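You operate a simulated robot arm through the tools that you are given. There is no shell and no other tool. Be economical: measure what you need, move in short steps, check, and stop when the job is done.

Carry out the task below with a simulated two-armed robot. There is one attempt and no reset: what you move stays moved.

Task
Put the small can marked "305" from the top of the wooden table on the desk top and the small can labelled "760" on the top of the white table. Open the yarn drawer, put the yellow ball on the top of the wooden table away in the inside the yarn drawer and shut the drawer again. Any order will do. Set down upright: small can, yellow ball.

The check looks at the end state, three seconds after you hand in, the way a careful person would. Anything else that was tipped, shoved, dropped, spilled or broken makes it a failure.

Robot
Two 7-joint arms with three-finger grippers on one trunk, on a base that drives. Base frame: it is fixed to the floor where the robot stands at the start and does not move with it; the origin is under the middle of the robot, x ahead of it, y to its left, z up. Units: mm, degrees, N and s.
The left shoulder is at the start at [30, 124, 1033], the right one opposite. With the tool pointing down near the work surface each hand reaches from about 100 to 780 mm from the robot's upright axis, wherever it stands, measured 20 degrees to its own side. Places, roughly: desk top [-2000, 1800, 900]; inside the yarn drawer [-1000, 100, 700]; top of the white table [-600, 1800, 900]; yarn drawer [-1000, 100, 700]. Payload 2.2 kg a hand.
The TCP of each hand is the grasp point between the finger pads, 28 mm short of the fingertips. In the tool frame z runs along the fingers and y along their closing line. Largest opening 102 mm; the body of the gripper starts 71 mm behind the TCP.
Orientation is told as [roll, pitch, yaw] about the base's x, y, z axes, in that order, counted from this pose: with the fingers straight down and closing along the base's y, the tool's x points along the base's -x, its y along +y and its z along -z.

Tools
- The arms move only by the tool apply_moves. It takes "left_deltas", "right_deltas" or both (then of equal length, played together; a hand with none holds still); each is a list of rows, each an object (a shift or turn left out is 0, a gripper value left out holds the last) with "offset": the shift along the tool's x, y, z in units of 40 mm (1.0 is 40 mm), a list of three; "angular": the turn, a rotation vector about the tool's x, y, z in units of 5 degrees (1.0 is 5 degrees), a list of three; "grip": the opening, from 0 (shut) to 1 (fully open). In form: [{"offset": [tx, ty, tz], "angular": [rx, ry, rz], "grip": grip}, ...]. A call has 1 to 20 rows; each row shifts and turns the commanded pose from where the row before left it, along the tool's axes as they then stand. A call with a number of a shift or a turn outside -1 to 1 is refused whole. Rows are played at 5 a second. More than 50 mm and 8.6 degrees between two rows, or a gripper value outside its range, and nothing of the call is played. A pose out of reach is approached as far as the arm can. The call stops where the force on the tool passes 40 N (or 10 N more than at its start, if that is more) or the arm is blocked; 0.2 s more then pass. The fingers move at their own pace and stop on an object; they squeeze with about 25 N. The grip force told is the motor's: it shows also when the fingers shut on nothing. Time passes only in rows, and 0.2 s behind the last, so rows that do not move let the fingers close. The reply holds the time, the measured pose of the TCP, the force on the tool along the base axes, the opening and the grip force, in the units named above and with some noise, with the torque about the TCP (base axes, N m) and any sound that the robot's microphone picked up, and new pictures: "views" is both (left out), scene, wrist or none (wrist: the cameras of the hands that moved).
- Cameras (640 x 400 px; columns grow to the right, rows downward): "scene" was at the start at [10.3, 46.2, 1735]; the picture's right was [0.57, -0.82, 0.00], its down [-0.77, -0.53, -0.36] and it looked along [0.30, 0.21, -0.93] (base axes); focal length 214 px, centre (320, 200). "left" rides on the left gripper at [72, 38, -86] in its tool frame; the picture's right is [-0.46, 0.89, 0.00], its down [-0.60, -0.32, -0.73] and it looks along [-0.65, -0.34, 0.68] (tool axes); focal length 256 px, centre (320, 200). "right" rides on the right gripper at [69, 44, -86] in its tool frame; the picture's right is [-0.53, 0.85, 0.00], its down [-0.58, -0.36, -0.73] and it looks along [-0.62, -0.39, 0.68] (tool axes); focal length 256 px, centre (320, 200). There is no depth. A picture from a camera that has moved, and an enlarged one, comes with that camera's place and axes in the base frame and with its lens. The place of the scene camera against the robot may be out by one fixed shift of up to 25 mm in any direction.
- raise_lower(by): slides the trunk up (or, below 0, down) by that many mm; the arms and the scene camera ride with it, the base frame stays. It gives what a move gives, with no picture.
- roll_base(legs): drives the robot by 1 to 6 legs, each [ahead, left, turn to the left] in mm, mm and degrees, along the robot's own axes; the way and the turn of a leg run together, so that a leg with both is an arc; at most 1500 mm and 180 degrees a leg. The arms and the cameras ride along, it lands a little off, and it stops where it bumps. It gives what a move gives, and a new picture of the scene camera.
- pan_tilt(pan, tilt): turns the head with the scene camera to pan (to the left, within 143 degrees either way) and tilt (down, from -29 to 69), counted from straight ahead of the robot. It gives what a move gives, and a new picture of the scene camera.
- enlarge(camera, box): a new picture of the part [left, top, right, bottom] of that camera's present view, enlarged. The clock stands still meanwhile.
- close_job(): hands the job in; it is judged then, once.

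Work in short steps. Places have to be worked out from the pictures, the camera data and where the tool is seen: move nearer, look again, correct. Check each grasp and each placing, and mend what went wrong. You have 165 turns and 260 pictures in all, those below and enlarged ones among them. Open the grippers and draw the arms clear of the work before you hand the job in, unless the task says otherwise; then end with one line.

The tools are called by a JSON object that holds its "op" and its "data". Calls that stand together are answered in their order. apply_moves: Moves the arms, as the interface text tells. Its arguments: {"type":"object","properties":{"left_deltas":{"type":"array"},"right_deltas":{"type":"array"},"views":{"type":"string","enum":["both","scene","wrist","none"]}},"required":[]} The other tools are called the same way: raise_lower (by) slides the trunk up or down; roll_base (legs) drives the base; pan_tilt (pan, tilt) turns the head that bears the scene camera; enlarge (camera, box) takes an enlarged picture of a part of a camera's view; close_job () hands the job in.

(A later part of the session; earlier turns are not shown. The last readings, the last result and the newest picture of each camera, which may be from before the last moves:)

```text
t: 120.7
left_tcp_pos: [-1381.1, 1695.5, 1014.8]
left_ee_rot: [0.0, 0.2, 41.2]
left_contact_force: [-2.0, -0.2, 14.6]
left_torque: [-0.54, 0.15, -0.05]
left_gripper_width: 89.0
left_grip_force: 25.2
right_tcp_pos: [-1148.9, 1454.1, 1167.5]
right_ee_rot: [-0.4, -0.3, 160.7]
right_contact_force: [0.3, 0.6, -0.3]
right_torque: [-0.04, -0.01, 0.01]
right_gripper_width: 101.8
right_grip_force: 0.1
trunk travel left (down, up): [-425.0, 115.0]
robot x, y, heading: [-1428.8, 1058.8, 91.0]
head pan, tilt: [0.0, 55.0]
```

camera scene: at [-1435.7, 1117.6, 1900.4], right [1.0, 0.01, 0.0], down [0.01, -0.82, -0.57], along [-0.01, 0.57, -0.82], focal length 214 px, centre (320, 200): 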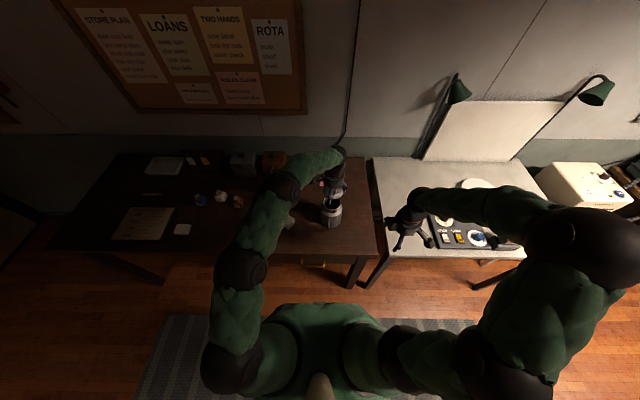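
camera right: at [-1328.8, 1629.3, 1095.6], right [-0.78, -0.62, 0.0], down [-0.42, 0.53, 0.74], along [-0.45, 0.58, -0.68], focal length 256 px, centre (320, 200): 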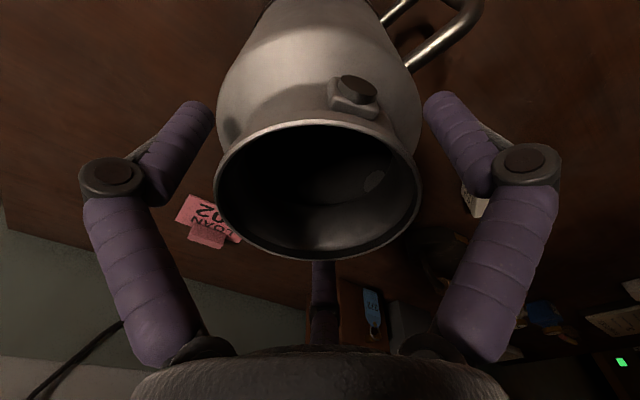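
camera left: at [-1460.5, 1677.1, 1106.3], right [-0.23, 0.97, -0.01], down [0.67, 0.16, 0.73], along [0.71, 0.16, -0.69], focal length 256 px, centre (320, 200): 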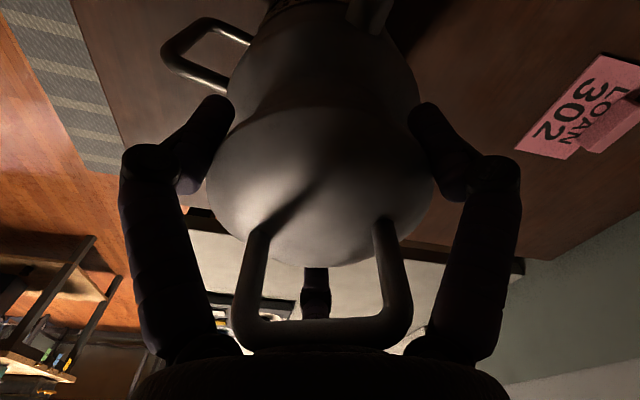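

Contact at 14.6 N on the −y edge. I ease up, shift 2 mm in −y, touch down again and release.

{"op": "apply_moves", "data": {"left_deltas": [{"offset": [0, 0, -0.1]}, {"offset": [0.033, -0.038, 0]}, {"offset": [0, 0, 0.06]}, {"offset": [0, 0, 0.05]}], "views": "wrist"}}

```text
t: 121.7
left_tcp_pos: [-1381.8, 1691.4, 1013.6]
left_ee_rot: [-0.1, 0.3, 41.3]
left_contact_force: [-1.7, -3.5, 20.2]
left_torque: [-0.28, 0.3, -0.07]
left_gripper_width: 89.4
left_grip_force: 24.6
right_tcp_pos: [-1148.6, 1452.9, 1167.9]
right_ee_rot: [-0.5, -0.3, 160.7]
right_contact_force: [-0.5, 0.5, 0.3]
right_torque: [0.01, 0.02, -0.01]
right_gripper_width: 101.9
right_grip_force: 0.0
trunk travel left (down, up): [-425.0, 115.0]
robot x, y, heading: [-1430.5, 1057.0, 90.7]
head pan, tilt: [0.0, 55.0]
camera left: at [-1460.9, 1673.7, 1100.7], right [-0.23, 0.97, 0.0], down [0.67, 0.16, 0.73], along [0.71, 0.17, -0.69], focal length 256 px, centre (320, 200)
```

left: 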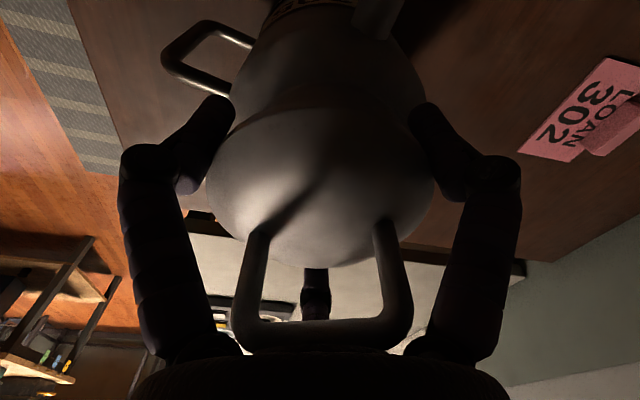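

{"op": "apply_moves", "data": {"left_deltas": [{"offset": [0, 0, -0.03]}, {"grip": 0.92}, {"grip": 1}, {"grip": 1}], "views": "wrist"}}

```text
t: 122.7
left_tcp_pos: [-1380.9, 1690.0, 1012.1]
left_ee_rot: [-0.2, 0.5, 41.1]
left_contact_force: [-0.1, -2.6, 4.1]
left_torque: [0.19, -0.04, 0.06]
left_gripper_width: 102.0
left_grip_force: 0.1
right_tcp_pos: [-1148.5, 1454.9, 1166.2]
right_ee_rot: [-0.6, -0.2, 160.7]
right_contact_force: [0.7, 0.4, -1.2]
right_torque: [-0.02, 0.01, 0.02]
right_gripper_width: 102.0
right_grip_force: 0.1
trunk travel left (down, up): [-425.0, 115.0]
robot x, y, heading: [-1434.5, 1058.8, 91.0]
head pan, tilt: [0.0, 55.0]
camera left: at [-1460.7, 1673.1, 1098.4], right [-0.23, 0.97, -0.01], down [0.67, 0.16, 0.73], along [0.71, 0.16, -0.69], focal length 256 px, centre (320, 200)
```

left: 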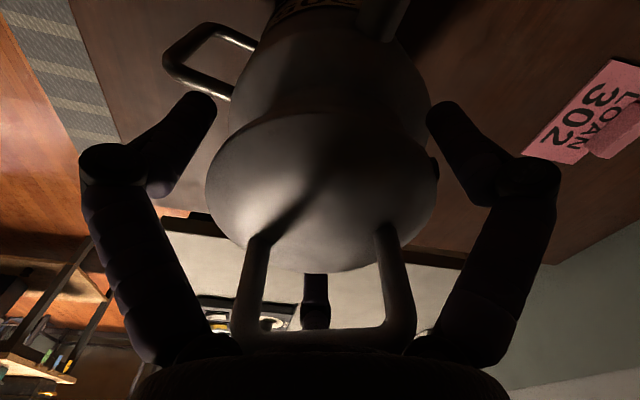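

No snap yet. I back straight up and look at how the lid sits.

{"op": "apply_moves", "data": {"left_deltas": [{"offset": [0, 0, -0.2]}, {"offset": [0, 0, -0.5]}, {"offset": [0, 0, -0.8]}, {"offset": [0, 0, -0.8]}], "views": "none"}}

{"op": "enlarge", "data": {"camera": "left", "box": [220, 0, 440, 160]}}

{"op": "enlarge", "data": {"camera": "scene", "box": [300, 170, 360, 240]}}

```text
t: 123.7
left_tcp_pos: [-1380.0, 1691.9, 1104.7]
left_ee_rot: [-0.2, 0.5, 41.1]
left_contact_force: [-0.2, -0.4, 0.2]
left_torque: [0.02, 0.02, 0.01]
left_gripper_width: 102.1
left_grip_force: 0.0
right_tcp_pos: [-1148.5, 1452.3, 1167.7]
right_ee_rot: [-0.5, -0.3, 160.6]
right_contact_force: [0.2, 1.0, 0.2]
right_torque: [0.03, 0.03, 0.05]
right_gripper_width: 102.1
right_grip_force: 0.0
trunk travel left (down, up): [-425.0, 115.0]
robot x, y, heading: [-1428.9, 1062.0, 90.7]
head pan, tilt: [0.0, 55.0]
```

```text
2.50 times, centred on (330, 80) of left
camera zoom: at [-1459.8, 1673.6, 1191.8], right [-0.23, 0.97, -0.01], down [0.67, 0.16, 0.73], along [0.71, 0.16, -0.69], focal length 640 px, centre (295, 500)
```

zoom: 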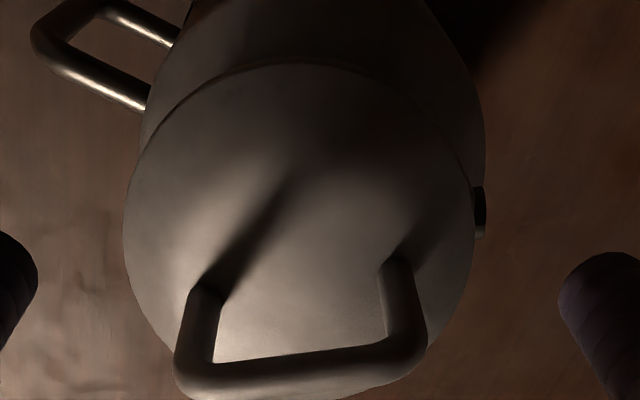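

```text
5.71 times, centred on (330, 205) of scene
camera zoom: at [-1436.4, 1115.5, 1900.4], right [1.0, 0.01, 0.0], down [0.01, -0.82, -0.57], along [-0.01, 0.57, -0.82], focal length 1226 px, centre (263, 171)
```

zoom: 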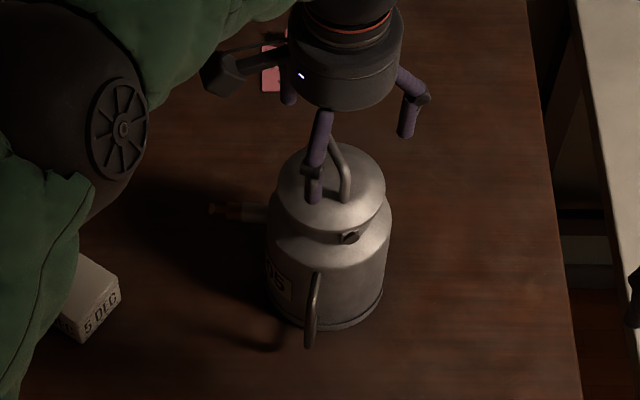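

The lid lies about 3 mm off toward −y. Closing the fingers on the disc recentres it on the hand axis, so I come down again at y ≈ 1694 and close, then open.

{"op": "apply_moves", "data": {"left_deltas": [{"offset": [-0.035, 0.04, 0.6]}, {"offset": [0, 0, 0.8]}, {"offset": [0, 0, 0.6]}, {"offset": [0, 0, 0.22]}, {"grip": 0.8}, {"grip": 0.6}, {"grip": 0.6}], "views": "wrist"}}

```text
t: 125.3
left_tcp_pos: [-1381.6, 1693.3, 1015.2]
left_ee_rot: [-0.2, 0.5, 41.1]
left_contact_force: [0.1, -0.3, 1.6]
left_torque: [-0.08, 0.04, -0.02]
left_gripper_width: 89.0
left_grip_force: 25.0
right_tcp_pos: [-1147.6, 1453.8, 1166.7]
right_ee_rot: [-0.4, -0.4, 160.6]
right_contact_force: [-0.3, 0.3, 0.5]
right_torque: [-0.01, 0.01, -0.02]
right_gripper_width: 102.1
right_grip_force: 0.0
trunk travel left (down, up): [-425.0, 115.0]
robot x, y, heading: [-1429.7, 1058.5, 90.6]
head pan, tilt: [0.0, 55.0]
camera left: at [-1460.4, 1675.6, 1102.5], right [-0.23, 0.97, -0.01], down [0.67, 0.16, 0.73], along [0.71, 0.16, -0.69], focal length 256 px, centre (320, 200)
```

left: 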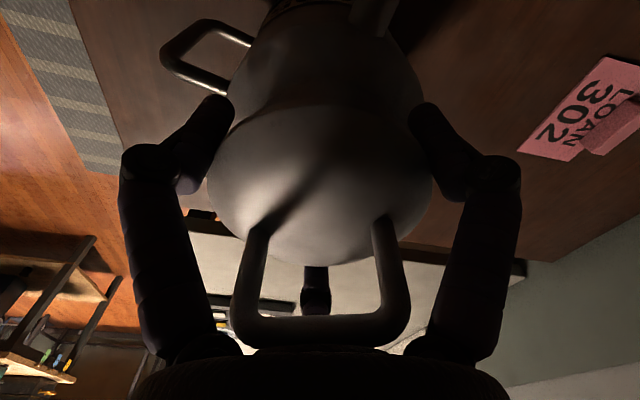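

The can appears turned about 3° relative to the lid compared with the seated picture. I lift slightly, turn the lid +3°, press lightly and release.

{"op": "apply_moves", "data": {"left_deltas": [{"offset": [0, 0, -0.1]}, {"angular": [0, 0, -0.6]}, {"offset": [0, 0, 0.1]}, {"offset": [0, 0, 0.06]}, {"grip": 0.92}, {"grip": 1}, {"grip": 1}], "views": "wrist"}}

```text
t: 126.9
left_tcp_pos: [-1382.5, 1693.9, 1013.1]
left_ee_rot: [-0.2, 0.4, 44.1]
left_contact_force: [-0.2, 0.4, 0.0]
left_torque: [0.0, -0.01, 0.04]
left_gripper_width: 102.0
left_grip_force: 0.1
right_tcp_pos: [-1149.3, 1454.7, 1166.8]
right_ee_rot: [-0.4, -0.3, 160.7]
right_contact_force: [-0.2, 0.4, -0.2]
right_torque: [0.0, 0.03, 0.0]
right_gripper_width: 101.7
right_grip_force: 0.0
trunk travel left (down, up): [-425.0, 115.0]
robot x, y, heading: [-1428.7, 1057.3, 91.0]
head pan, tilt: [0.0, 55.0]
heard: snap
camera left: at [-1459.2, 1672.4, 1099.5], right [-0.28, 0.96, -0.01], down [0.66, 0.2, 0.73], along [0.7, 0.2, -0.69], focal length 256 px, centre (320, 200)
```

left: 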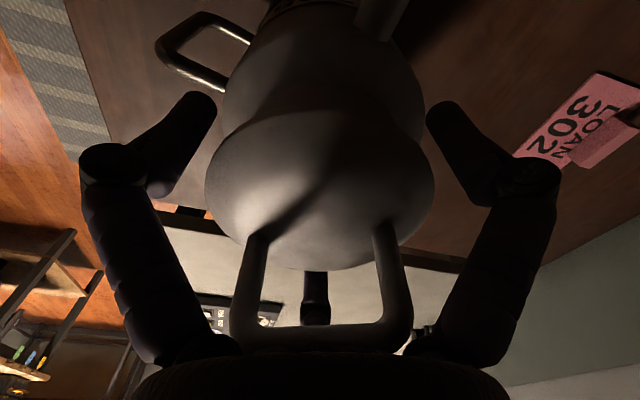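

Snap: the lid is locked. I withdraw straight up and verify.

{"op": "apply_moves", "data": {"left_deltas": [{"offset": [0, 0, -0.2]}, {"offset": [0, 0, -0.4]}, {"offset": [0, 0, -0.6]}, {"offset": [0, 0, -0.9]}, {"offset": [0, 0, -0.9]}, {"offset": [0, 0, -0.9]}], "views": "wrist"}}

{"op": "enlarge", "data": {"camera": "scene", "box": [300, 170, 360, 240]}}

```text
t: 128.3
left_tcp_pos: [-1379.4, 1692.5, 1170.1]
left_ee_rot: [-0.3, 0.5, 44.2]
left_contact_force: [0.7, 0.2, -0.1]
left_torque: [0.0, 0.0, -0.01]
left_gripper_width: 102.1
left_grip_force: 0.2
right_tcp_pos: [-1148.1, 1453.6, 1167.5]
right_ee_rot: [-0.5, -0.4, 160.6]
right_contact_force: [-0.3, 0.1, 0.1]
right_torque: [0.01, 0.0, -0.03]
right_gripper_width: 102.3
right_grip_force: 0.0
trunk travel left (down, up): [-425.0, 115.0]
robot x, y, heading: [-1429.0, 1061.4, 90.8]
head pan, tilt: [0.0, 55.0]
camera left: at [-1456.9, 1672.2, 1256.8], right [-0.28, 0.96, -0.01], down [0.66, 0.2, 0.73], along [0.7, 0.2, -0.69], focal length 256 px, centre (320, 200)
```

left: 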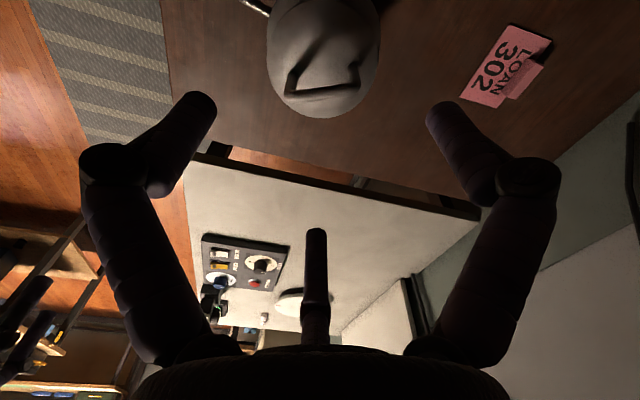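

```text
5.71 times, centred on (330, 205) of scene
camera zoom: at [-1436.5, 1115.4, 1900.4], right [1.0, 0.01, 0.0], down [0.01, -0.82, -0.57], along [-0.01, 0.57, -0.82], focal length 1226 px, centre (263, 171)
```

zoom: 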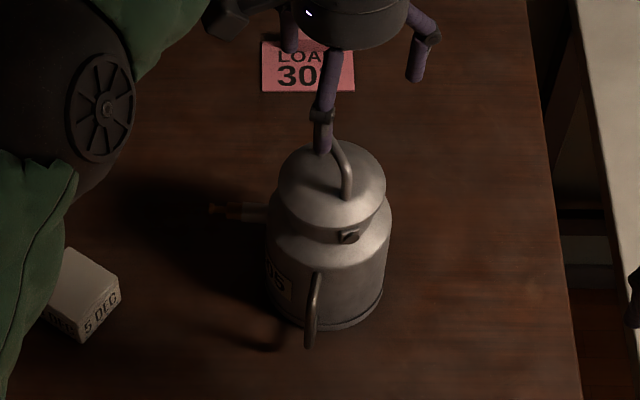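

The 305 can is done, lid locked, nothing else disturbed. I retract the left hand, then drive back to the wooden table facing it near y −150.

{"op": "apply_moves", "data": {"left_deltas": [{"offset": [0.9, 0.135, 0]}, {"offset": [0.9, 0.135, 0]}, {"offset": [0.9, 0.135, 0]}, {"offset": [0.9, 0.135, 0]}, {"offset": [0.9, 0.135, 0]}, {"offset": [0.9, 0.135, 0]}, {"offset": [0.9, 0.135, 0]}, {"offset": [0.9, 0.135, 0]}, {"offset": [0.9, 0.135, 0]}, {"offset": [0.9, 0.135, 0]}, {"offset": [0.9, 0.135, 0]}, {"offset": [0.9, 0.135, 0]}], "views": "none"}}

{"op": "roll_base", "data": {"legs": [[-290, 0, 0], [0, -1430, 0], [0, 0, -91], [0, -920, 0]]}}

```text
t: 130.9
left_tcp_pos: [-1736.5, 1439.9, 1172.9]
left_ee_rot: [-0.2, 0.3, 44.0]
left_contact_force: [-0.3, -0.6, 0.0]
left_torque: [0.03, -0.01, -0.04]
left_gripper_width: 102.1
left_grip_force: 0.0
right_tcp_pos: [-1149.6, 1454.3, 1168.0]
right_ee_rot: [-0.5, -0.3, 160.7]
right_contact_force: [-0.8, 0.2, 1.3]
right_torque: [0.06, -0.03, 0.05]
right_gripper_width: 102.1
right_grip_force: 0.0
trunk travel left (down, up): [-425.0, 115.0]
robot x, y, heading: [-1428.2, 1063.7, 90.6]
head pan, tilt: [0.0, 55.0]
```

```text
t: 148.1
left_tcp_pos: [390.6, 177.7, 1173.2]
left_ee_rot: [0.0, 0.5, -48.1]
left_contact_force: [-0.8, 0.2, -0.7]
left_torque: [0.0, 0.0, 0.0]
left_gripper_width: 101.9
left_grip_force: 0.0
right_tcp_pos: [383.0, -409.7, 1167.4]
right_ee_rot: [-0.5, -0.3, 68.5]
right_contact_force: [0.7, -0.2, 0.9]
right_torque: [0.0, 0.03, 0.01]
right_gripper_width: 102.3
right_grip_force: 0.1
trunk travel left (down, up): [-425.0, 115.0]
robot x, y, heading: [-0.6, -114.9, -1.4]
head pan, tilt: [0.0, 55.0]
camera scene: at [34.5, -99.7, 1900.4], right [-0.02, -1.0, 0.0], down [-0.82, 0.02, -0.57], along [0.57, -0.01, -0.82], focal length 214 px, centre (320, 200)
```

scene: 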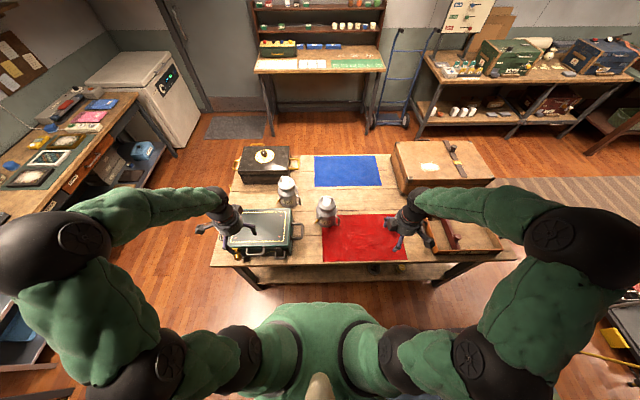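

{"op": "enlarge", "data": {"camera": "scene", "box": [270, 170, 370, 240]}}

```text
5.71 times, centred on (320, 205) of scene
camera zoom: at [34.5, -99.7, 1900.4], right [-0.02, -1.0, 0.0], down [-0.82, 0.02, -0.57], along [0.57, -0.01, -0.82], focal length 1226 px, centre (320, 171)
```

zoom: 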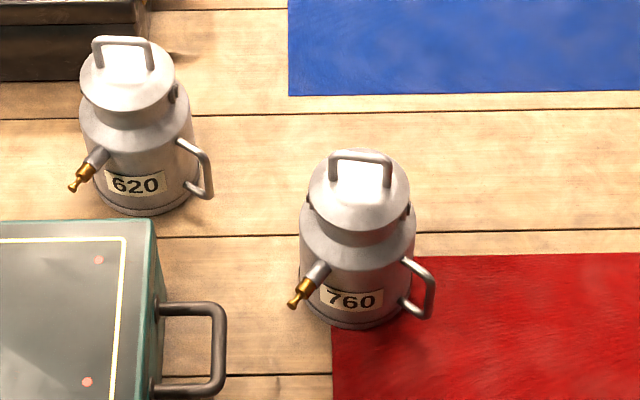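

The 760 can's bar lies along y (about +90° from how the 305 stood). For its lid I use left-hand yaw ≈14. First I rotate, then move above about [668, −165].

{"op": "apply_moves", "data": {"left_deltas": [{"angular": [0, 0, -1]}, {"angular": [0, 0, -1]}, {"angular": [0, 0, -1]}, {"angular": [0, 0, -1]}, {"angular": [0, 0, -1]}, {"angular": [0, 0, -1]}, {"angular": [0, 0, -1]}, {"angular": [0, 0, -1]}, {"angular": [0, 0, -1]}, {"angular": [0, 0, -1]}, {"angular": [0, 0, -1]}, {"angular": [0, 0, -1]}, {"angular": [0, 0, -0.42]}], "views": "none"}}

{"op": "apply_moves", "data": {"left_deltas": [{"offset": [-0.387, -0.833, 0]}, {"offset": [-0.387, -0.833, 0]}, {"offset": [-0.387, -0.833, 0]}, {"offset": [-0.387, -0.833, 0]}, {"offset": [-0.387, -0.833, 0]}, {"offset": [-0.387, -0.833, 0]}, {"offset": [-0.387, -0.833, 0]}, {"offset": [-0.387, -0.833, 0]}, {"offset": [-0.387, -0.833, 0]}, {"offset": [-0.387, -0.833, 0]}, {"offset": [-0.387, -0.833, 0]}, {"offset": [-0.387, -0.833, 0]}, {"offset": [0, 0, 0.9]}, {"offset": [0, 0, 0.9]}], "views": "both"}}

```text
t: 150.8
left_tcp_pos: [389.3, 178.4, 1172.3]
left_ee_rot: [0.4, 0.3, 14.1]
left_contact_force: [0.5, 0.2, -0.3]
left_torque: [-0.02, -0.01, 0.0]
left_gripper_width: 101.9
left_grip_force: 0.2
right_tcp_pos: [382.6, -408.9, 1166.9]
right_ee_rot: [-0.4, -0.3, 68.5]
right_contact_force: [-0.9, 0.4, -0.7]
right_torque: [0.02, -0.02, 0.03]
right_gripper_width: 102.2
right_grip_force: 0.0
trunk travel left (down, up): [-425.0, 115.0]
robot x, y, heading: [-1.1, -113.7, -1.1]
head pan, tilt: [0.0, 55.0]
```

```text
t: 153.8
left_tcp_pos: [667.5, -165.3, 1097.2]
left_ee_rot: [0.4, 0.4, 14.1]
left_contact_force: [0.1, 0.1, 1.6]
left_torque: [0.02, 0.05, -0.01]
left_gripper_width: 102.0
left_grip_force: 0.1
right_tcp_pos: [383.1, -409.2, 1166.7]
right_ee_rot: [-0.4, -0.2, 68.4]
right_contact_force: [-0.3, -0.4, 0.0]
right_torque: [0.01, 0.02, -0.03]
right_gripper_width: 102.3
right_grip_force: 0.0
trunk travel left (down, up): [-425.0, 115.0]
robot x, y, heading: [-0.7, -112.2, -1.1]
head pan, tilt: [0.0, 55.0]
camera scene: at [35.9, -100.2, 1900.4], right [-0.02, -1.0, 0.0], down [-0.82, 0.02, -0.57], along [0.57, -0.01, -0.82], focal length 214 px, centre (320, 200)
camera left: at [588.8, -146.3, 1184.1], right [0.24, 0.97, 0.0], down [0.67, -0.16, 0.73], along [0.71, -0.17, -0.69], focal length 256 px, centre (320, 200)
```

scene: 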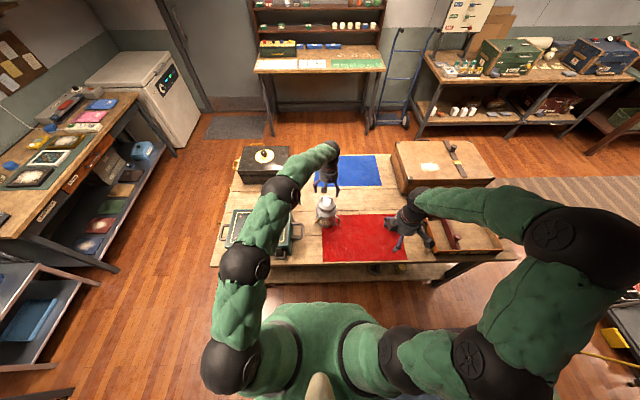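
left: 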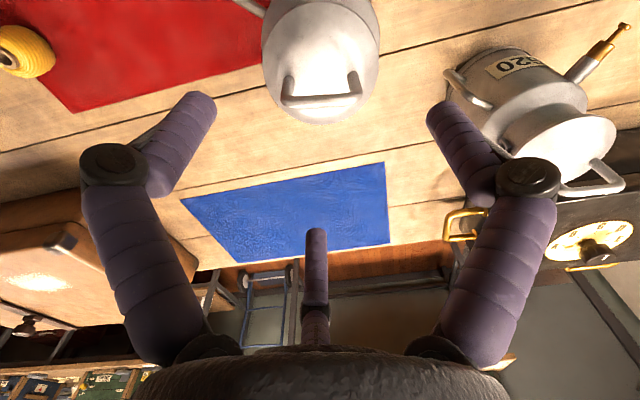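

Well centred. I descend in two stages to the lid's rim level.

{"op": "apply_moves", "data": {"left_deltas": [{"offset": [0, 0, 0.9]}, {"offset": [0, 0, 0.9]}, {"offset": [0, 0, 0.3]}], "views": "wrist"}}

```text
t: 154.7
left_tcp_pos: [664.3, -164.4, 1012.3]
left_ee_rot: [0.3, 0.3, 14.0]
left_contact_force: [0.4, 0.2, 0.4]
left_torque: [-0.01, 0.01, 0.0]
left_gripper_width: 102.0
left_grip_force: 0.1
right_tcp_pos: [381.9, -409.2, 1166.2]
right_ee_rot: [-0.3, -0.2, 68.6]
right_contact_force: [1.0, -0.8, -0.1]
right_torque: [-0.03, 0.0, 0.0]
right_gripper_width: 102.3
right_grip_force: 0.0
trunk travel left (down, up): [-425.0, 115.0]
robot x, y, heading: [-3.0, -117.2, -1.2]
head pan, tilt: [0.0, 55.0]
camera left: at [585.7, -144.6, 1099.4], right [0.24, 0.97, 0.0], down [0.67, -0.16, 0.73], along [0.71, -0.17, -0.69], focal length 256 px, centre (320, 200)
```

left: 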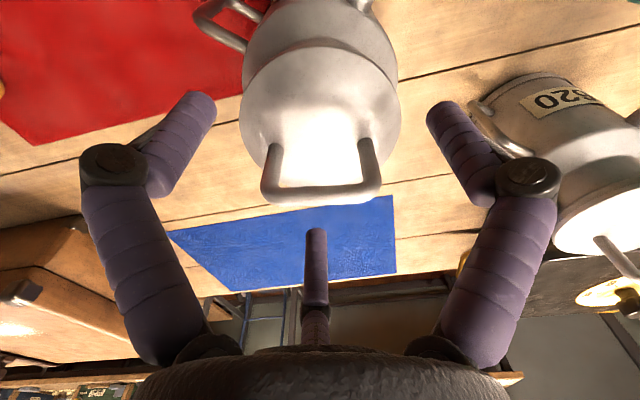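

{"op": "apply_moves", "data": {"left_deltas": [{"offset": [0, 0, 0.4]}, {"offset": [0, 0, 0.4]}, {"offset": [0, 0, 0.4]}, {"offset": [0, 0, 0.25]}, {"grip": 0.8}, {"grip": 0.6}, {"grip": 0.4}, {"grip": 0.4}], "views": "wrist"}}

```text
t: 156.4
left_tcp_pos: [666.1, -162.6, 954.4]
left_ee_rot: [0.3, 0.4, 14.0]
left_contact_force: [-0.3, 0.7, -0.5]
left_torque: [0.0, -0.02, -0.01]
left_gripper_width: 89.0
left_grip_force: 25.5
right_tcp_pos: [383.3, -409.7, 1166.1]
right_ee_rot: [-0.4, -0.3, 68.4]
right_contact_force: [0.1, -0.9, -1.0]
right_torque: [0.0, 0.0, -0.02]
right_gripper_width: 101.9
right_grip_force: 0.1
trunk travel left (down, up): [-425.0, 115.0]
robot x, y, heading: [0.4, -112.9, -1.4]
head pan, tilt: [0.0, 55.0]
heard: snap
camera left: at [587.5, -143.6, 1042.1], right [0.24, 0.97, 0.0], down [0.67, -0.16, 0.73], along [0.71, -0.17, -0.69], focal length 256 px, centre (320, 200)
```

left: 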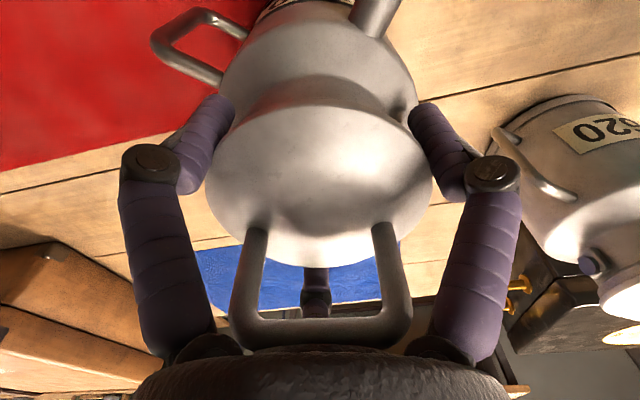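

The lid came free on closing; it is held. I keep this picture as the seated reference, lift the lid and move it aside.

{"op": "apply_moves", "data": {"left_deltas": [{"offset": [0, 0, -0.3]}, {"offset": [0, 0, -0.6]}, {"offset": [0, 0, -0.9]}, {"offset": [0, 0, -0.9]}, {"offset": [0, 0, -0.9]}, {"offset": [0, 0, -0.9]}, {"offset": [0, 0, -0.9]}, {"offset": [0.387, 0.833, 0]}, {"offset": [0.387, 0.833, 0]}, {"offset": [0.387, 0.833, 0]}, {"offset": [0.387, 0.833, 0]}, {"offset": [0.387, 0.833, 0]}, {"offset": [0.387, 0.833, 0]}, {"offset": [0.387, 0.833, 0]}, {"offset": [0.387, 0.833, 0]}, {"offset": [0.387, 0.833, 0]}, {"offset": [0.387, 0.833, 0]}, {"offset": [0.387, 0.833, 0]}, {"offset": [0.387, 0.833, 0]}], "views": "scene"}}

```text
t: 160.4
left_tcp_pos: [388.1, 178.1, 1176.6]
left_ee_rot: [0.3, 0.4, 14.0]
left_contact_force: [-0.1, 0.4, -0.7]
left_torque: [-0.01, -0.04, 0.01]
left_gripper_width: 88.7
left_grip_force: 25.0
right_tcp_pos: [381.9, -408.6, 1167.8]
right_ee_rot: [-0.5, -0.4, 68.4]
right_contact_force: [0.4, 0.1, -0.1]
right_torque: [0.0, -0.03, -0.01]
right_gripper_width: 101.9
right_grip_force: 0.0
trunk travel left (down, up): [-425.0, 115.0]
robot x, y, heading: [0.3, -112.4, -1.4]
head pan, tilt: [0.0, 55.0]
camera scene: at [33.1, -98.6, 1900.4], right [-0.02, -1.0, 0.0], down [-0.82, 0.02, -0.57], along [0.57, -0.01, -0.82], focal length 214 px, centre (320, 200)
```

scene: 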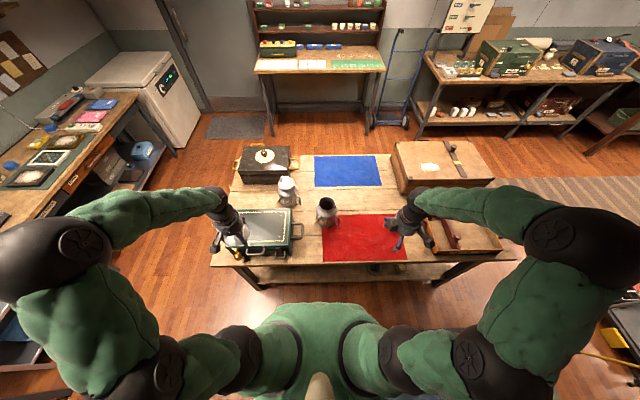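

Now the right hand: turn to yaw 14 and move over the open can.

{"op": "apply_moves", "data": {"right_deltas": [{"angular": [0, 0, 1]}, {"angular": [0, 0, 1]}, {"angular": [0, 0, 1]}, {"angular": [0, 0, 1]}, {"angular": [0, 0, 1]}, {"angular": [0, 0, 1]}, {"angular": [0, 0, 1]}, {"angular": [0, 0, 1]}, {"angular": [0, 0, 1]}, {"angular": [0, 0, 1]}, {"angular": [0, 0, 0.88]}], "views": "none"}}

{"op": "apply_moves", "data": {"right_deltas": [{"offset": [-0.837, 0.425, 0]}, {"offset": [-0.837, 0.425, 0]}, {"offset": [-0.837, 0.425, 0]}, {"offset": [-0.837, 0.425, 0]}, {"offset": [-0.837, 0.425, 0]}, {"offset": [-0.837, 0.425, 0]}, {"offset": [-0.837, 0.425, 0]}, {"offset": [-0.837, 0.425, 0]}, {"offset": [-0.837, 0.425, 0]}, {"offset": [-0.837, 0.425, 0]}, {"offset": [0, 0, 0.9]}, {"offset": [0, 0, 0.9]}, {"offset": [0, 0, 0.9]}, {"offset": [0, 0, 0.9]}, {"offset": [0, 0, 0.5]}], "views": "wrist"}}

```text
t: 162.8
left_tcp_pos: [389.5, 178.4, 1175.7]
left_ee_rot: [0.3, 0.4, 14.0]
left_contact_force: [0.5, -0.1, -0.9]
left_torque: [0.02, -0.03, -0.03]
left_gripper_width: 89.1
left_grip_force: 24.8
right_tcp_pos: [381.3, -409.0, 1166.2]
right_ee_rot: [0.0, -0.6, 14.0]
right_contact_force: [0.1, -0.1, 0.4]
right_torque: [-0.01, 0.02, 0.03]
right_gripper_width: 102.0
right_grip_force: 0.0
trunk travel left (down, up): [-425.0, 115.0]
robot x, y, heading: [-2.2, -109.6, -1.6]
head pan, tilt: [0.0, 55.0]
```

```text
t: 166.1
left_tcp_pos: [389.7, 177.2, 1176.5]
left_ee_rot: [0.4, 0.5, 14.0]
left_contact_force: [-0.4, 0.1, -0.7]
left_torque: [-0.02, 0.01, 0.01]
left_gripper_width: 89.0
left_grip_force: 25.0
right_tcp_pos: [667.7, -162.1, 1005.1]
right_ee_rot: [-0.1, -0.5, 14.0]
right_contact_force: [0.1, 0.4, 0.0]
right_torque: [0.02, 0.0, 0.01]
right_gripper_width: 102.0
right_grip_force: 0.2
trunk travel left (down, up): [-425.0, 115.0]
robot x, y, heading: [0.3, -112.3, -1.5]
head pan, tilt: [0.0, 55.0]
camera right: at [588.9, -137.1, 1089.7], right [0.31, 0.95, 0.0], down [0.64, -0.21, 0.74], along [0.7, -0.23, -0.68], focal length 256 px, centre (320, 200)
```

right: 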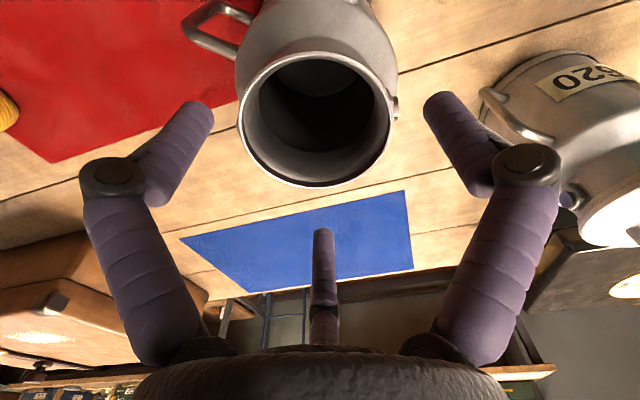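

Rim is 2 mm toward −y; I correct, lower to z 942 and close.

{"op": "apply_moves", "data": {"right_deltas": [{"offset": [0.01, -0.055, 0.4]}, {"offset": [0, 0, 0.4]}, {"offset": [0, 0, 0.4]}, {"offset": [0, 0, 0.36]}, {"grip": 0.8}, {"grip": 0.6}, {"grip": 0.4}, {"grip": 0.2}, {"grip": 0}], "views": "wrist"}}

```text
t: 168.1
left_tcp_pos: [387.3, 178.8, 1176.7]
left_ee_rot: [0.3, 0.2, 14.1]
left_contact_force: [0.2, 0.2, -1.5]
left_torque: [0.0, 0.01, 0.01]
left_gripper_width: 89.4
left_grip_force: 24.9
right_tcp_pos: [669.9, -165.1, 945.3]
right_ee_rot: [-0.1, -0.8, 14.0]
right_contact_force: [0.0, 0.4, 24.5]
right_torque: [0.23, 0.58, 0.29]
right_gripper_width: 87.2
right_grip_force: 25.2
trunk travel left (down, up): [-425.0, 115.0]
robot x, y, heading: [-2.2, -114.1, -1.0]
head pan, tilt: [0.0, 55.0]
camera right: at [590.5, -140.1, 1031.1], right [0.31, 0.95, 0.01], down [0.64, -0.22, 0.74], along [0.7, -0.23, -0.67], focal length 256 px, centre (320, 200)
```

right: 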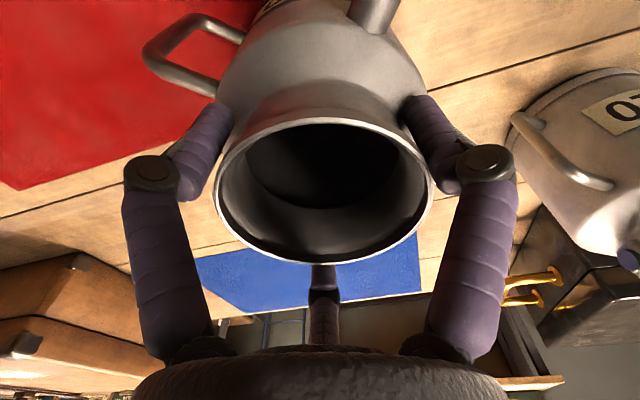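

Gripped (87 mm). I lift slowly to test, as before.

{"op": "apply_moves", "data": {"right_deltas": [{"offset": [0, 0, -0.1]}, {"offset": [0, 0, -0.1]}, {"offset": [0, 0, -0.15]}, {"offset": [0, 0, -0.2]}, {"offset": [0, 0, -0.2]}, {"offset": [0, 0, -0.2]}], "views": "wrist"}}

```text
t: 169.4
left_tcp_pos: [390.6, 178.7, 1175.8]
left_ee_rot: [0.4, 0.4, 14.1]
left_contact_force: [-0.3, 0.3, -0.4]
left_torque: [-0.02, 0.0, 0.01]
left_gripper_width: 89.2
left_grip_force: 24.6
right_tcp_pos: [666.3, -164.4, 980.1]
right_ee_rot: [0.0, -0.4, 14.0]
right_contact_force: [-1.0, 0.7, -5.7]
right_torque: [-0.01, -0.04, 0.0]
right_gripper_width: 82.0
right_grip_force: 25.2
trunk travel left (down, up): [-425.0, 115.0]
robot x, y, heading: [-3.5, -115.0, -1.5]
head pan, tilt: [0.0, 55.0]
camera right: at [589.1, -139.9, 1065.1], right [0.31, 0.95, 0.0], down [0.64, -0.21, 0.74], along [0.7, -0.23, -0.68], focal length 256 px, centre (320, 200)
```

right: 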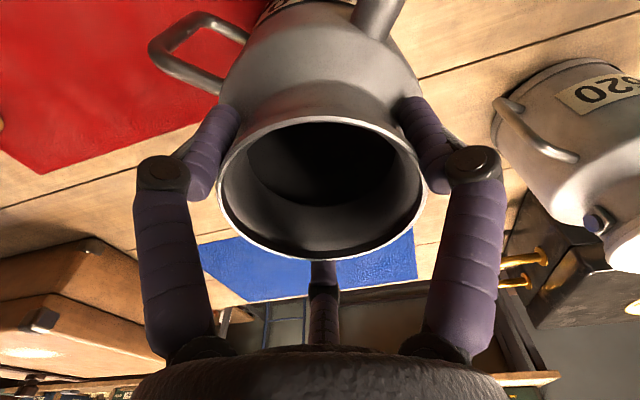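

Held with the full weight. I raise it and retract.

{"op": "apply_moves", "data": {"right_deltas": [{"offset": [0, 0, -0.4]}, {"offset": [0, 0, -0.7]}, {"offset": [0, 0, -0.8]}, {"offset": [0, 0, -0.8]}, {"offset": [0, 0, -0.8]}, {"offset": [0, 0, -0.8]}, {"offset": [0, 0, -0.4]}, {"offset": [0.5, -0.25, 0]}, {"offset": [0.75, -0.38, 0]}, {"offset": [0.8, -0.4, 0]}, {"offset": [0.8, -0.4, 0]}, {"offset": [0.8, -0.4, 0]}, {"offset": [0.8, -0.4, 0]}, {"offset": [0.8, -0.4, 0]}, {"offset": [0.8, -0.4, 0]}, {"offset": [0.8, -0.4, 0]}, {"offset": [0.6, -0.3, 0]}], "views": "scene"}}

```text
t: 173.1
left_tcp_pos: [389.1, 176.4, 1175.4]
left_ee_rot: [0.4, 0.2, 14.1]
left_contact_force: [-0.4, 0.5, -1.7]
left_torque: [0.02, -0.02, 0.0]
left_gripper_width: 88.9
left_grip_force: 25.1
right_tcp_pos: [413.1, -381.6, 1166.6]
right_ee_rot: [-0.1, -0.4, 14.2]
right_contact_force: [0.3, -0.6, -5.4]
right_torque: [-0.02, -0.03, 0.01]
right_gripper_width: 82.2
right_grip_force: 25.0
trunk travel left (down, up): [-425.0, 115.0]
robot x, y, heading: [-1.5, -114.5, -1.3]
head pan, tilt: [0.0, 55.0]
camera scene: at [34.0, -100.0, 1900.4], right [-0.02, -1.0, 0.0], down [-0.82, 0.02, -0.57], along [0.57, -0.01, -0.82], focal length 214 px, centre (320, 200)
```

scene: 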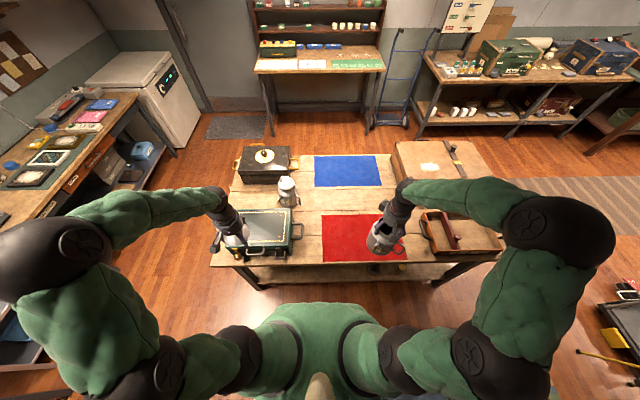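

I drive to the white table the same way: left, turn to heading 90, then sidestep to x ≈ −960.

{"op": "roll_base", "data": {"legs": [[0, 890, 0], [0, 0, 91], [0, 970, 0]]}}

{"op": "enlarge", "data": {"camera": "scene", "box": [250, 100, 450, 240]}}

```text
t: 186.2
left_tcp_pos: [-1242.9, 1177.0, 1175.8]
left_ee_rot: [0.4, 0.4, 104.4]
left_contact_force: [0.1, -0.3, -1.4]
left_torque: [0.02, 0.02, 0.0]
left_gripper_width: 89.1
left_grip_force: 24.8
right_tcp_pos: [-682.6, 1205.9, 1166.4]
right_ee_rot: [0.0, -0.5, 104.4]
right_contact_force: [-0.6, 0.5, -4.5]
right_torque: [0.02, -0.02, 0.02]
right_gripper_width: 81.9
right_grip_force: 25.3
trunk travel left (down, up): [-425.0, 115.0]
robot x, y, heading: [-949.4, 787.9, 89.0]
head pan, tilt: [0.0, 55.0]
camera scene: at [-953.9, 845.0, 1900.4], right [1.0, -0.02, 0.0], down [-0.01, -0.82, -0.57], along [0.01, 0.57, -0.82], focal length 214 px, centre (320, 200)
```

scene: 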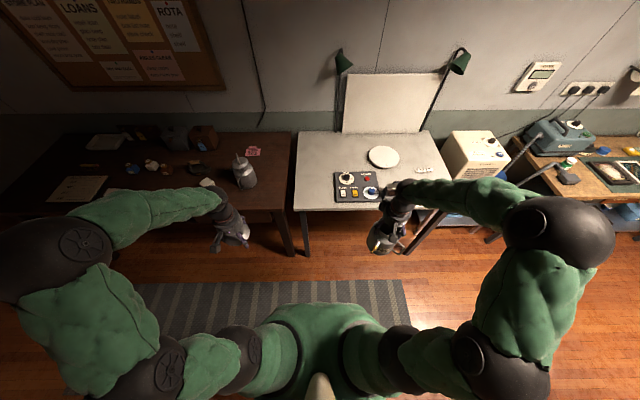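

```text
2.86 times, centred on (350, 170) of scene
camera zoom: at [-953.9, 845.0, 1900.4], right [1.0, -0.02, 0.0], down [-0.01, -0.82, -0.57], along [0.01, 0.57, -0.82], focal length 613 px, centre (234, 286)
```

zoom: 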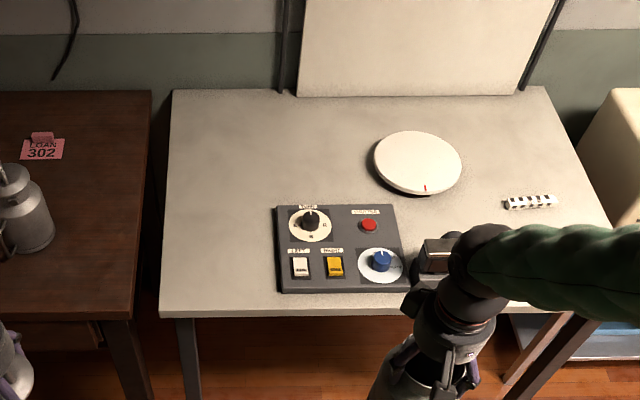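

The strip left of the control panel is free; target about [−955, 1720]. I drive ahead 300 and bring the can over it.

{"op": "roll_base", "data": {"legs": [[300, 0, 0]]}}

{"op": "apply_moves", "data": {"right_deltas": [{"offset": [-0.763, 0.584, 0]}, {"offset": [-0.763, 0.584, 0]}, {"offset": [-0.763, 0.584, 0]}, {"offset": [-0.763, 0.584, 0]}, {"offset": [-0.763, 0.584, 0]}, {"offset": [-0.763, 0.584, 0]}, {"offset": [-0.763, 0.584, 0]}, {"offset": [-0.763, 0.584, 0]}, {"offset": [-0.763, 0.584, 0]}, {"offset": [0, 0, 0.8]}, {"offset": [0, 0, 0.8]}, {"offset": [0, 0, 0.8]}, {"offset": [0, 0, 0.6]}], "views": "scene"}}

{"op": "enlarge", "data": {"camera": "scene", "box": [250, 130, 450, 270]}}

```text
t: 188.3
left_tcp_pos: [-1235.6, 1475.6, 1175.9]
left_ee_rot: [0.4, 0.4, 104.4]
left_contact_force: [-0.3, 0.7, -0.9]
left_torque: [0.01, 0.03, 0.02]
left_gripper_width: 88.8
left_grip_force: 24.8
right_tcp_pos: [-676.2, 1502.7, 1166.4]
right_ee_rot: [0.0, -0.5, 104.3]
right_contact_force: [0.7, -0.3, -5.7]
right_torque: [0.07, 0.0, -0.01]
right_gripper_width: 82.3
right_grip_force: 25.1
trunk travel left (down, up): [-425.0, 115.0]
robot x, y, heading: [-947.9, 1086.8, 89.1]
head pan, tilt: [0.0, 55.0]
camera scene: at [-948.4, 1143.2, 1900.4], right [1.0, -0.02, 0.0], down [-0.01, -0.82, -0.57], along [0.01, 0.57, -0.82], focal length 214 px, centre (320, 200)
```

scene: 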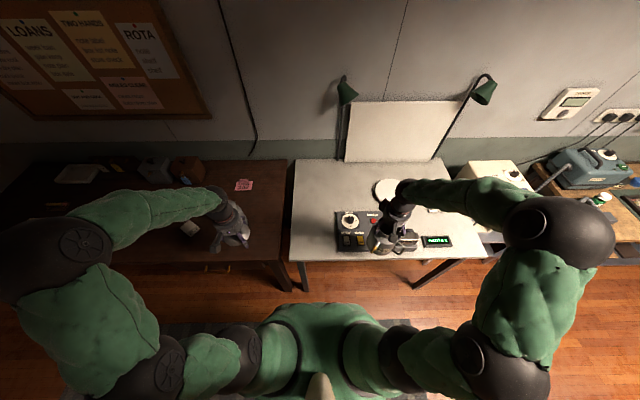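

```text
t: 191.1
left_tcp_pos: [-1236.7, 1475.2, 1175.3]
left_ee_rot: [0.4, 0.5, 104.4]
left_contact_force: [-0.1, -0.4, -0.9]
left_torque: [0.01, 0.0, -0.02]
left_gripper_width: 88.9
left_grip_force: 25.2
right_tcp_pos: [-949.4, 1718.7, 1050.2]
right_ee_rot: [0.0, -0.4, 104.2]
right_contact_force: [0.9, 0.9, -5.9]
right_torque: [0.02, 0.03, 0.04]
right_gripper_width: 82.1
right_grip_force: 25.2
trunk travel left (down, up): [-425.0, 115.0]
robot x, y, heading: [-944.1, 1082.7, 88.9]
head pan, tilt: [0.0, 55.0]
camera scene: at [-948.8, 1143.4, 1900.3], right [1.0, -0.02, 0.0], down [-0.01, -0.82, -0.57], along [0.01, 0.57, -0.82], focal length 214 px, centre (320, 200)
```

scene: 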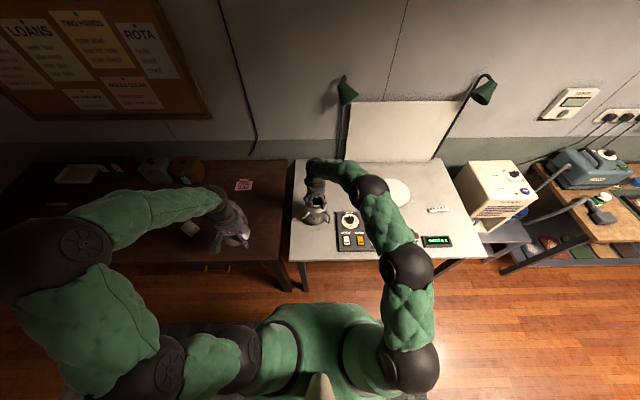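

```text
2.86 times, centred on (350, 200) of scene
camera zoom: at [-948.8, 1143.4, 1900.3], right [1.0, -0.02, 0.0], down [-0.01, -0.82, -0.57], along [0.01, 0.57, -0.82], focal length 613 px, centre (234, 200)
```

zoom: 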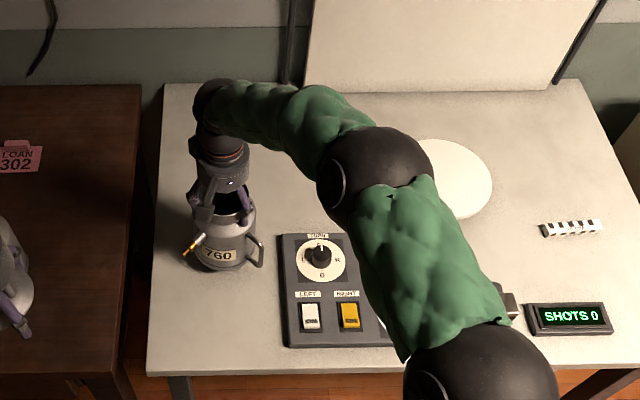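

The spot is clear. I lower in fine rows until contact.

{"op": "apply_moves", "data": {"right_deltas": [{"offset": [0, 0, 0.4]}, {"offset": [0, 0, 0.3]}, {"offset": [0, 0, 0.1]}, {"offset": [0, 0, 0.1]}, {"offset": [0, 0, 0.1]}, {"offset": [0, 0, 0.1]}, {"offset": [0, 0, 0.1]}, {"offset": [0, 0, 0.1]}], "views": "none"}}

```text
t: 192.7
left_tcp_pos: [-1236.4, 1473.1, 1176.8]
left_ee_rot: [0.4, 0.4, 104.3]
left_contact_force: [0.7, -0.1, -0.1]
left_torque: [0.0, 0.01, -0.02]
left_gripper_width: 88.8
left_grip_force: 24.6
right_tcp_pos: [-948.7, 1721.9, 1010.4]
right_ee_rot: [-0.1, -1.0, 104.2]
right_contact_force: [-1.5, -9.7, 20.1]
right_torque: [-1.19, -1.13, -0.43]
right_gripper_width: 82.4
right_grip_force: 24.9
trunk travel left (down, up): [-425.0, 115.0]
robot x, y, heading: [-945.5, 1086.3, 89.3]
head pan, tilt: [0.0, 55.0]
stopped in row 8 (right hand): the force on the tool passed its limit at 42 N (the readings are from after the stop); the commanded pose is now the measured one
```

Contact at z 1010 again. I relieve the press and release.

{"op": "apply_moves", "data": {"right_deltas": [{"offset": [0, 0, -0.06]}, {"offset": [0, 0, -0.04]}, {"grip": 0.9}, {"grip": 1}, {"grip": 1}], "views": "wrist"}}

```text
t: 193.9
left_tcp_pos: [-1234.4, 1475.9, 1176.0]
left_ee_rot: [0.4, 0.5, 104.3]
left_contact_force: [0.1, 0.5, -0.7]
left_torque: [-0.02, 0.02, -0.02]
left_gripper_width: 88.9
left_grip_force: 25.3
right_tcp_pos: [-948.3, 1721.0, 1011.8]
right_ee_rot: [-0.1, -1.0, 104.2]
right_contact_force: [0.7, 0.4, -0.4]
right_torque: [0.01, 0.01, 0.0]
right_gripper_width: 102.0
right_grip_force: 0.0
trunk travel left (down, up): [-425.0, 115.0]
robot x, y, heading: [-943.7, 1083.1, 89.0]
head pan, tilt: [0.0, 55.0]
camera right: at [-973.4, 1642.0, 1096.8], right [-0.95, 0.31, 0.01], down [0.21, 0.64, 0.74], along [0.23, 0.71, -0.67], focal length 256 px, centre (320, 200)
```

right: 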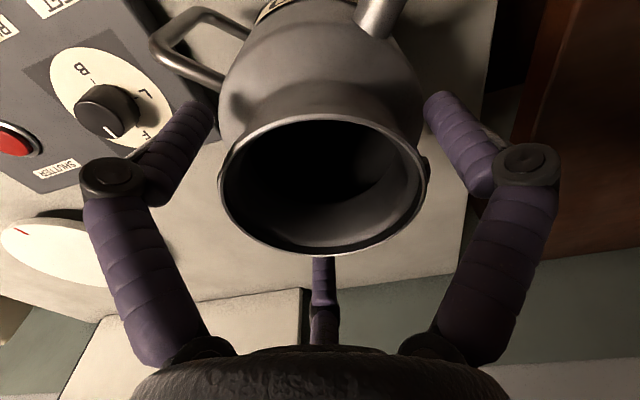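

The can stands free and upright. I withdraw the right hand up and aside.

{"op": "apply_moves", "data": {"right_deltas": [{"offset": [0, 0, -0.5]}, {"offset": [0, 0, -0.8]}, {"offset": [0, 0, -0.9]}, {"offset": [0, 0, -0.9]}, {"offset": [0, 0, -0.9]}, {"offset": [0.763, -0.584, 0]}, {"offset": [0.763, -0.584, 0]}, {"offset": [0.763, -0.584, 0]}, {"offset": [0.763, -0.584, 0]}, {"offset": [0.763, -0.584, 0]}, {"offset": [0.763, -0.584, 0]}, {"offset": [0.763, -0.584, 0]}, {"offset": [0.763, -0.584, 0]}, {"offset": [0.763, -0.584, 0]}], "views": "none"}}

{"op": "apply_moves", "data": {"left_deltas": [{"angular": [0, 0, -0.5]}, {"offset": [0, 0, 0]}], "views": "scene"}}

```text
t: 196.9
left_tcp_pos: [-1235.9, 1473.9, 1176.9]
left_ee_rot: [0.4, 0.3, 104.3]
left_contact_force: [-0.5, -0.8, -0.7]
left_torque: [0.0, 0.02, -0.02]
left_gripper_width: 88.7
left_grip_force: 25.4
right_tcp_pos: [-677.2, 1502.0, 1166.8]
right_ee_rot: [-0.2, -1.0, 104.2]
right_contact_force: [0.4, 0.6, 0.5]
right_torque: [0.05, 0.03, 0.03]
right_gripper_width: 101.7
right_grip_force: 0.1
trunk travel left (down, up): [-425.0, 115.0]
robot x, y, heading: [-942.8, 1085.6, 88.9]
head pan, tilt: [0.0, 55.0]
```

```text
t: 197.5
left_tcp_pos: [-1235.4, 1476.2, 1176.0]
left_ee_rot: [0.4, 0.4, 106.8]
left_contact_force: [-0.6, 0.4, -0.3]
left_torque: [0.0, 0.04, -0.01]
left_gripper_width: 88.8
left_grip_force: 24.5
right_tcp_pos: [-678.1, 1502.6, 1165.6]
right_ee_rot: [-0.1, -1.0, 104.3]
right_contact_force: [-0.1, 0.3, -0.1]
right_torque: [0.01, 0.02, 0.01]
right_gripper_width: 101.8
right_grip_force: 0.0
trunk travel left (down, up): [-425.0, 115.0]
robot x, y, heading: [-941.2, 1084.3, 88.8]
head pan, tilt: [0.0, 55.0]
camera scene: at [-948.8, 1142.2, 1900.4], right [1.0, -0.02, 0.0], down [-0.01, -0.82, -0.57], along [0.01, 0.57, -0.82], focal length 214 px, centre (320, 200)
```

scene: 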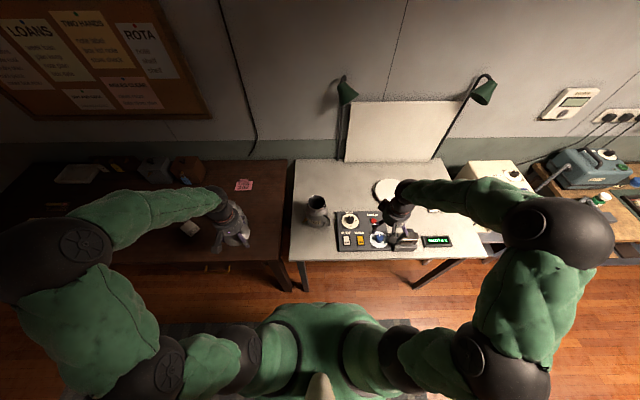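

Now the lid: move over [−950, 1721] at yaw 107 and lower to 15–20 mm above the seat.

{"op": "apply_moves", "data": {"left_deltas": [{"offset": [-0.383, -0.86, 0]}, {"offset": [-0.383, -0.86, 0]}, {"offset": [-0.383, -0.86, 0]}, {"offset": [-0.383, -0.86, 0]}, {"offset": [-0.383, -0.86, 0]}, {"offset": [-0.383, -0.86, 0]}, {"offset": [-0.383, -0.86, 0]}, {"offset": [-0.383, -0.86, 0]}, {"offset": [-0.383, -0.86, 0]}, {"offset": [-0.383, -0.86, 0]}, {"offset": [0, 0, 0.9]}, {"offset": [0, 0, 0.9]}], "views": "wrist"}}

```text
t: 200.1
left_tcp_pos: [-952.5, 1722.5, 1099.4]
left_ee_rot: [0.4, 0.3, 106.8]
left_contact_force: [0.6, -0.2, -1.3]
left_torque: [-0.02, -0.01, 0.01]
left_gripper_width: 89.0
left_grip_force: 25.1
right_tcp_pos: [-676.1, 1503.7, 1165.0]
right_ee_rot: [-0.1, -0.9, 104.1]
right_contact_force: [0.1, 0.2, -0.4]
right_torque: [-0.02, 0.02, 0.01]
right_gripper_width: 102.1
right_grip_force: 0.0
trunk travel left (down, up): [-425.0, 115.0]
robot x, y, heading: [-942.4, 1084.9, 89.1]
head pan, tilt: [0.0, 55.0]
camera left: at [-965.8, 1642.8, 1185.8], right [-0.98, 0.19, 0.0], down [0.13, 0.68, 0.73], along [0.13, 0.71, -0.69], focal length 256 px, centre (320, 200)
```

left: 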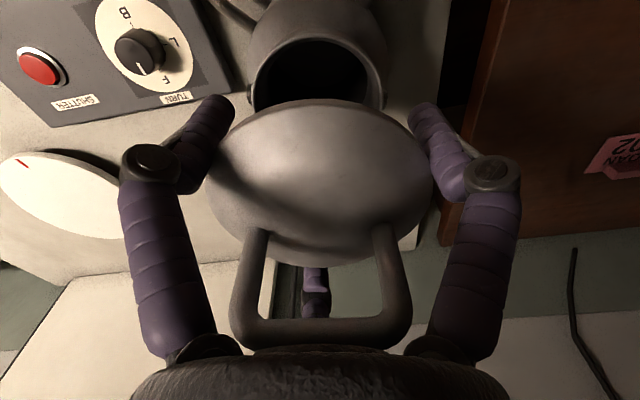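

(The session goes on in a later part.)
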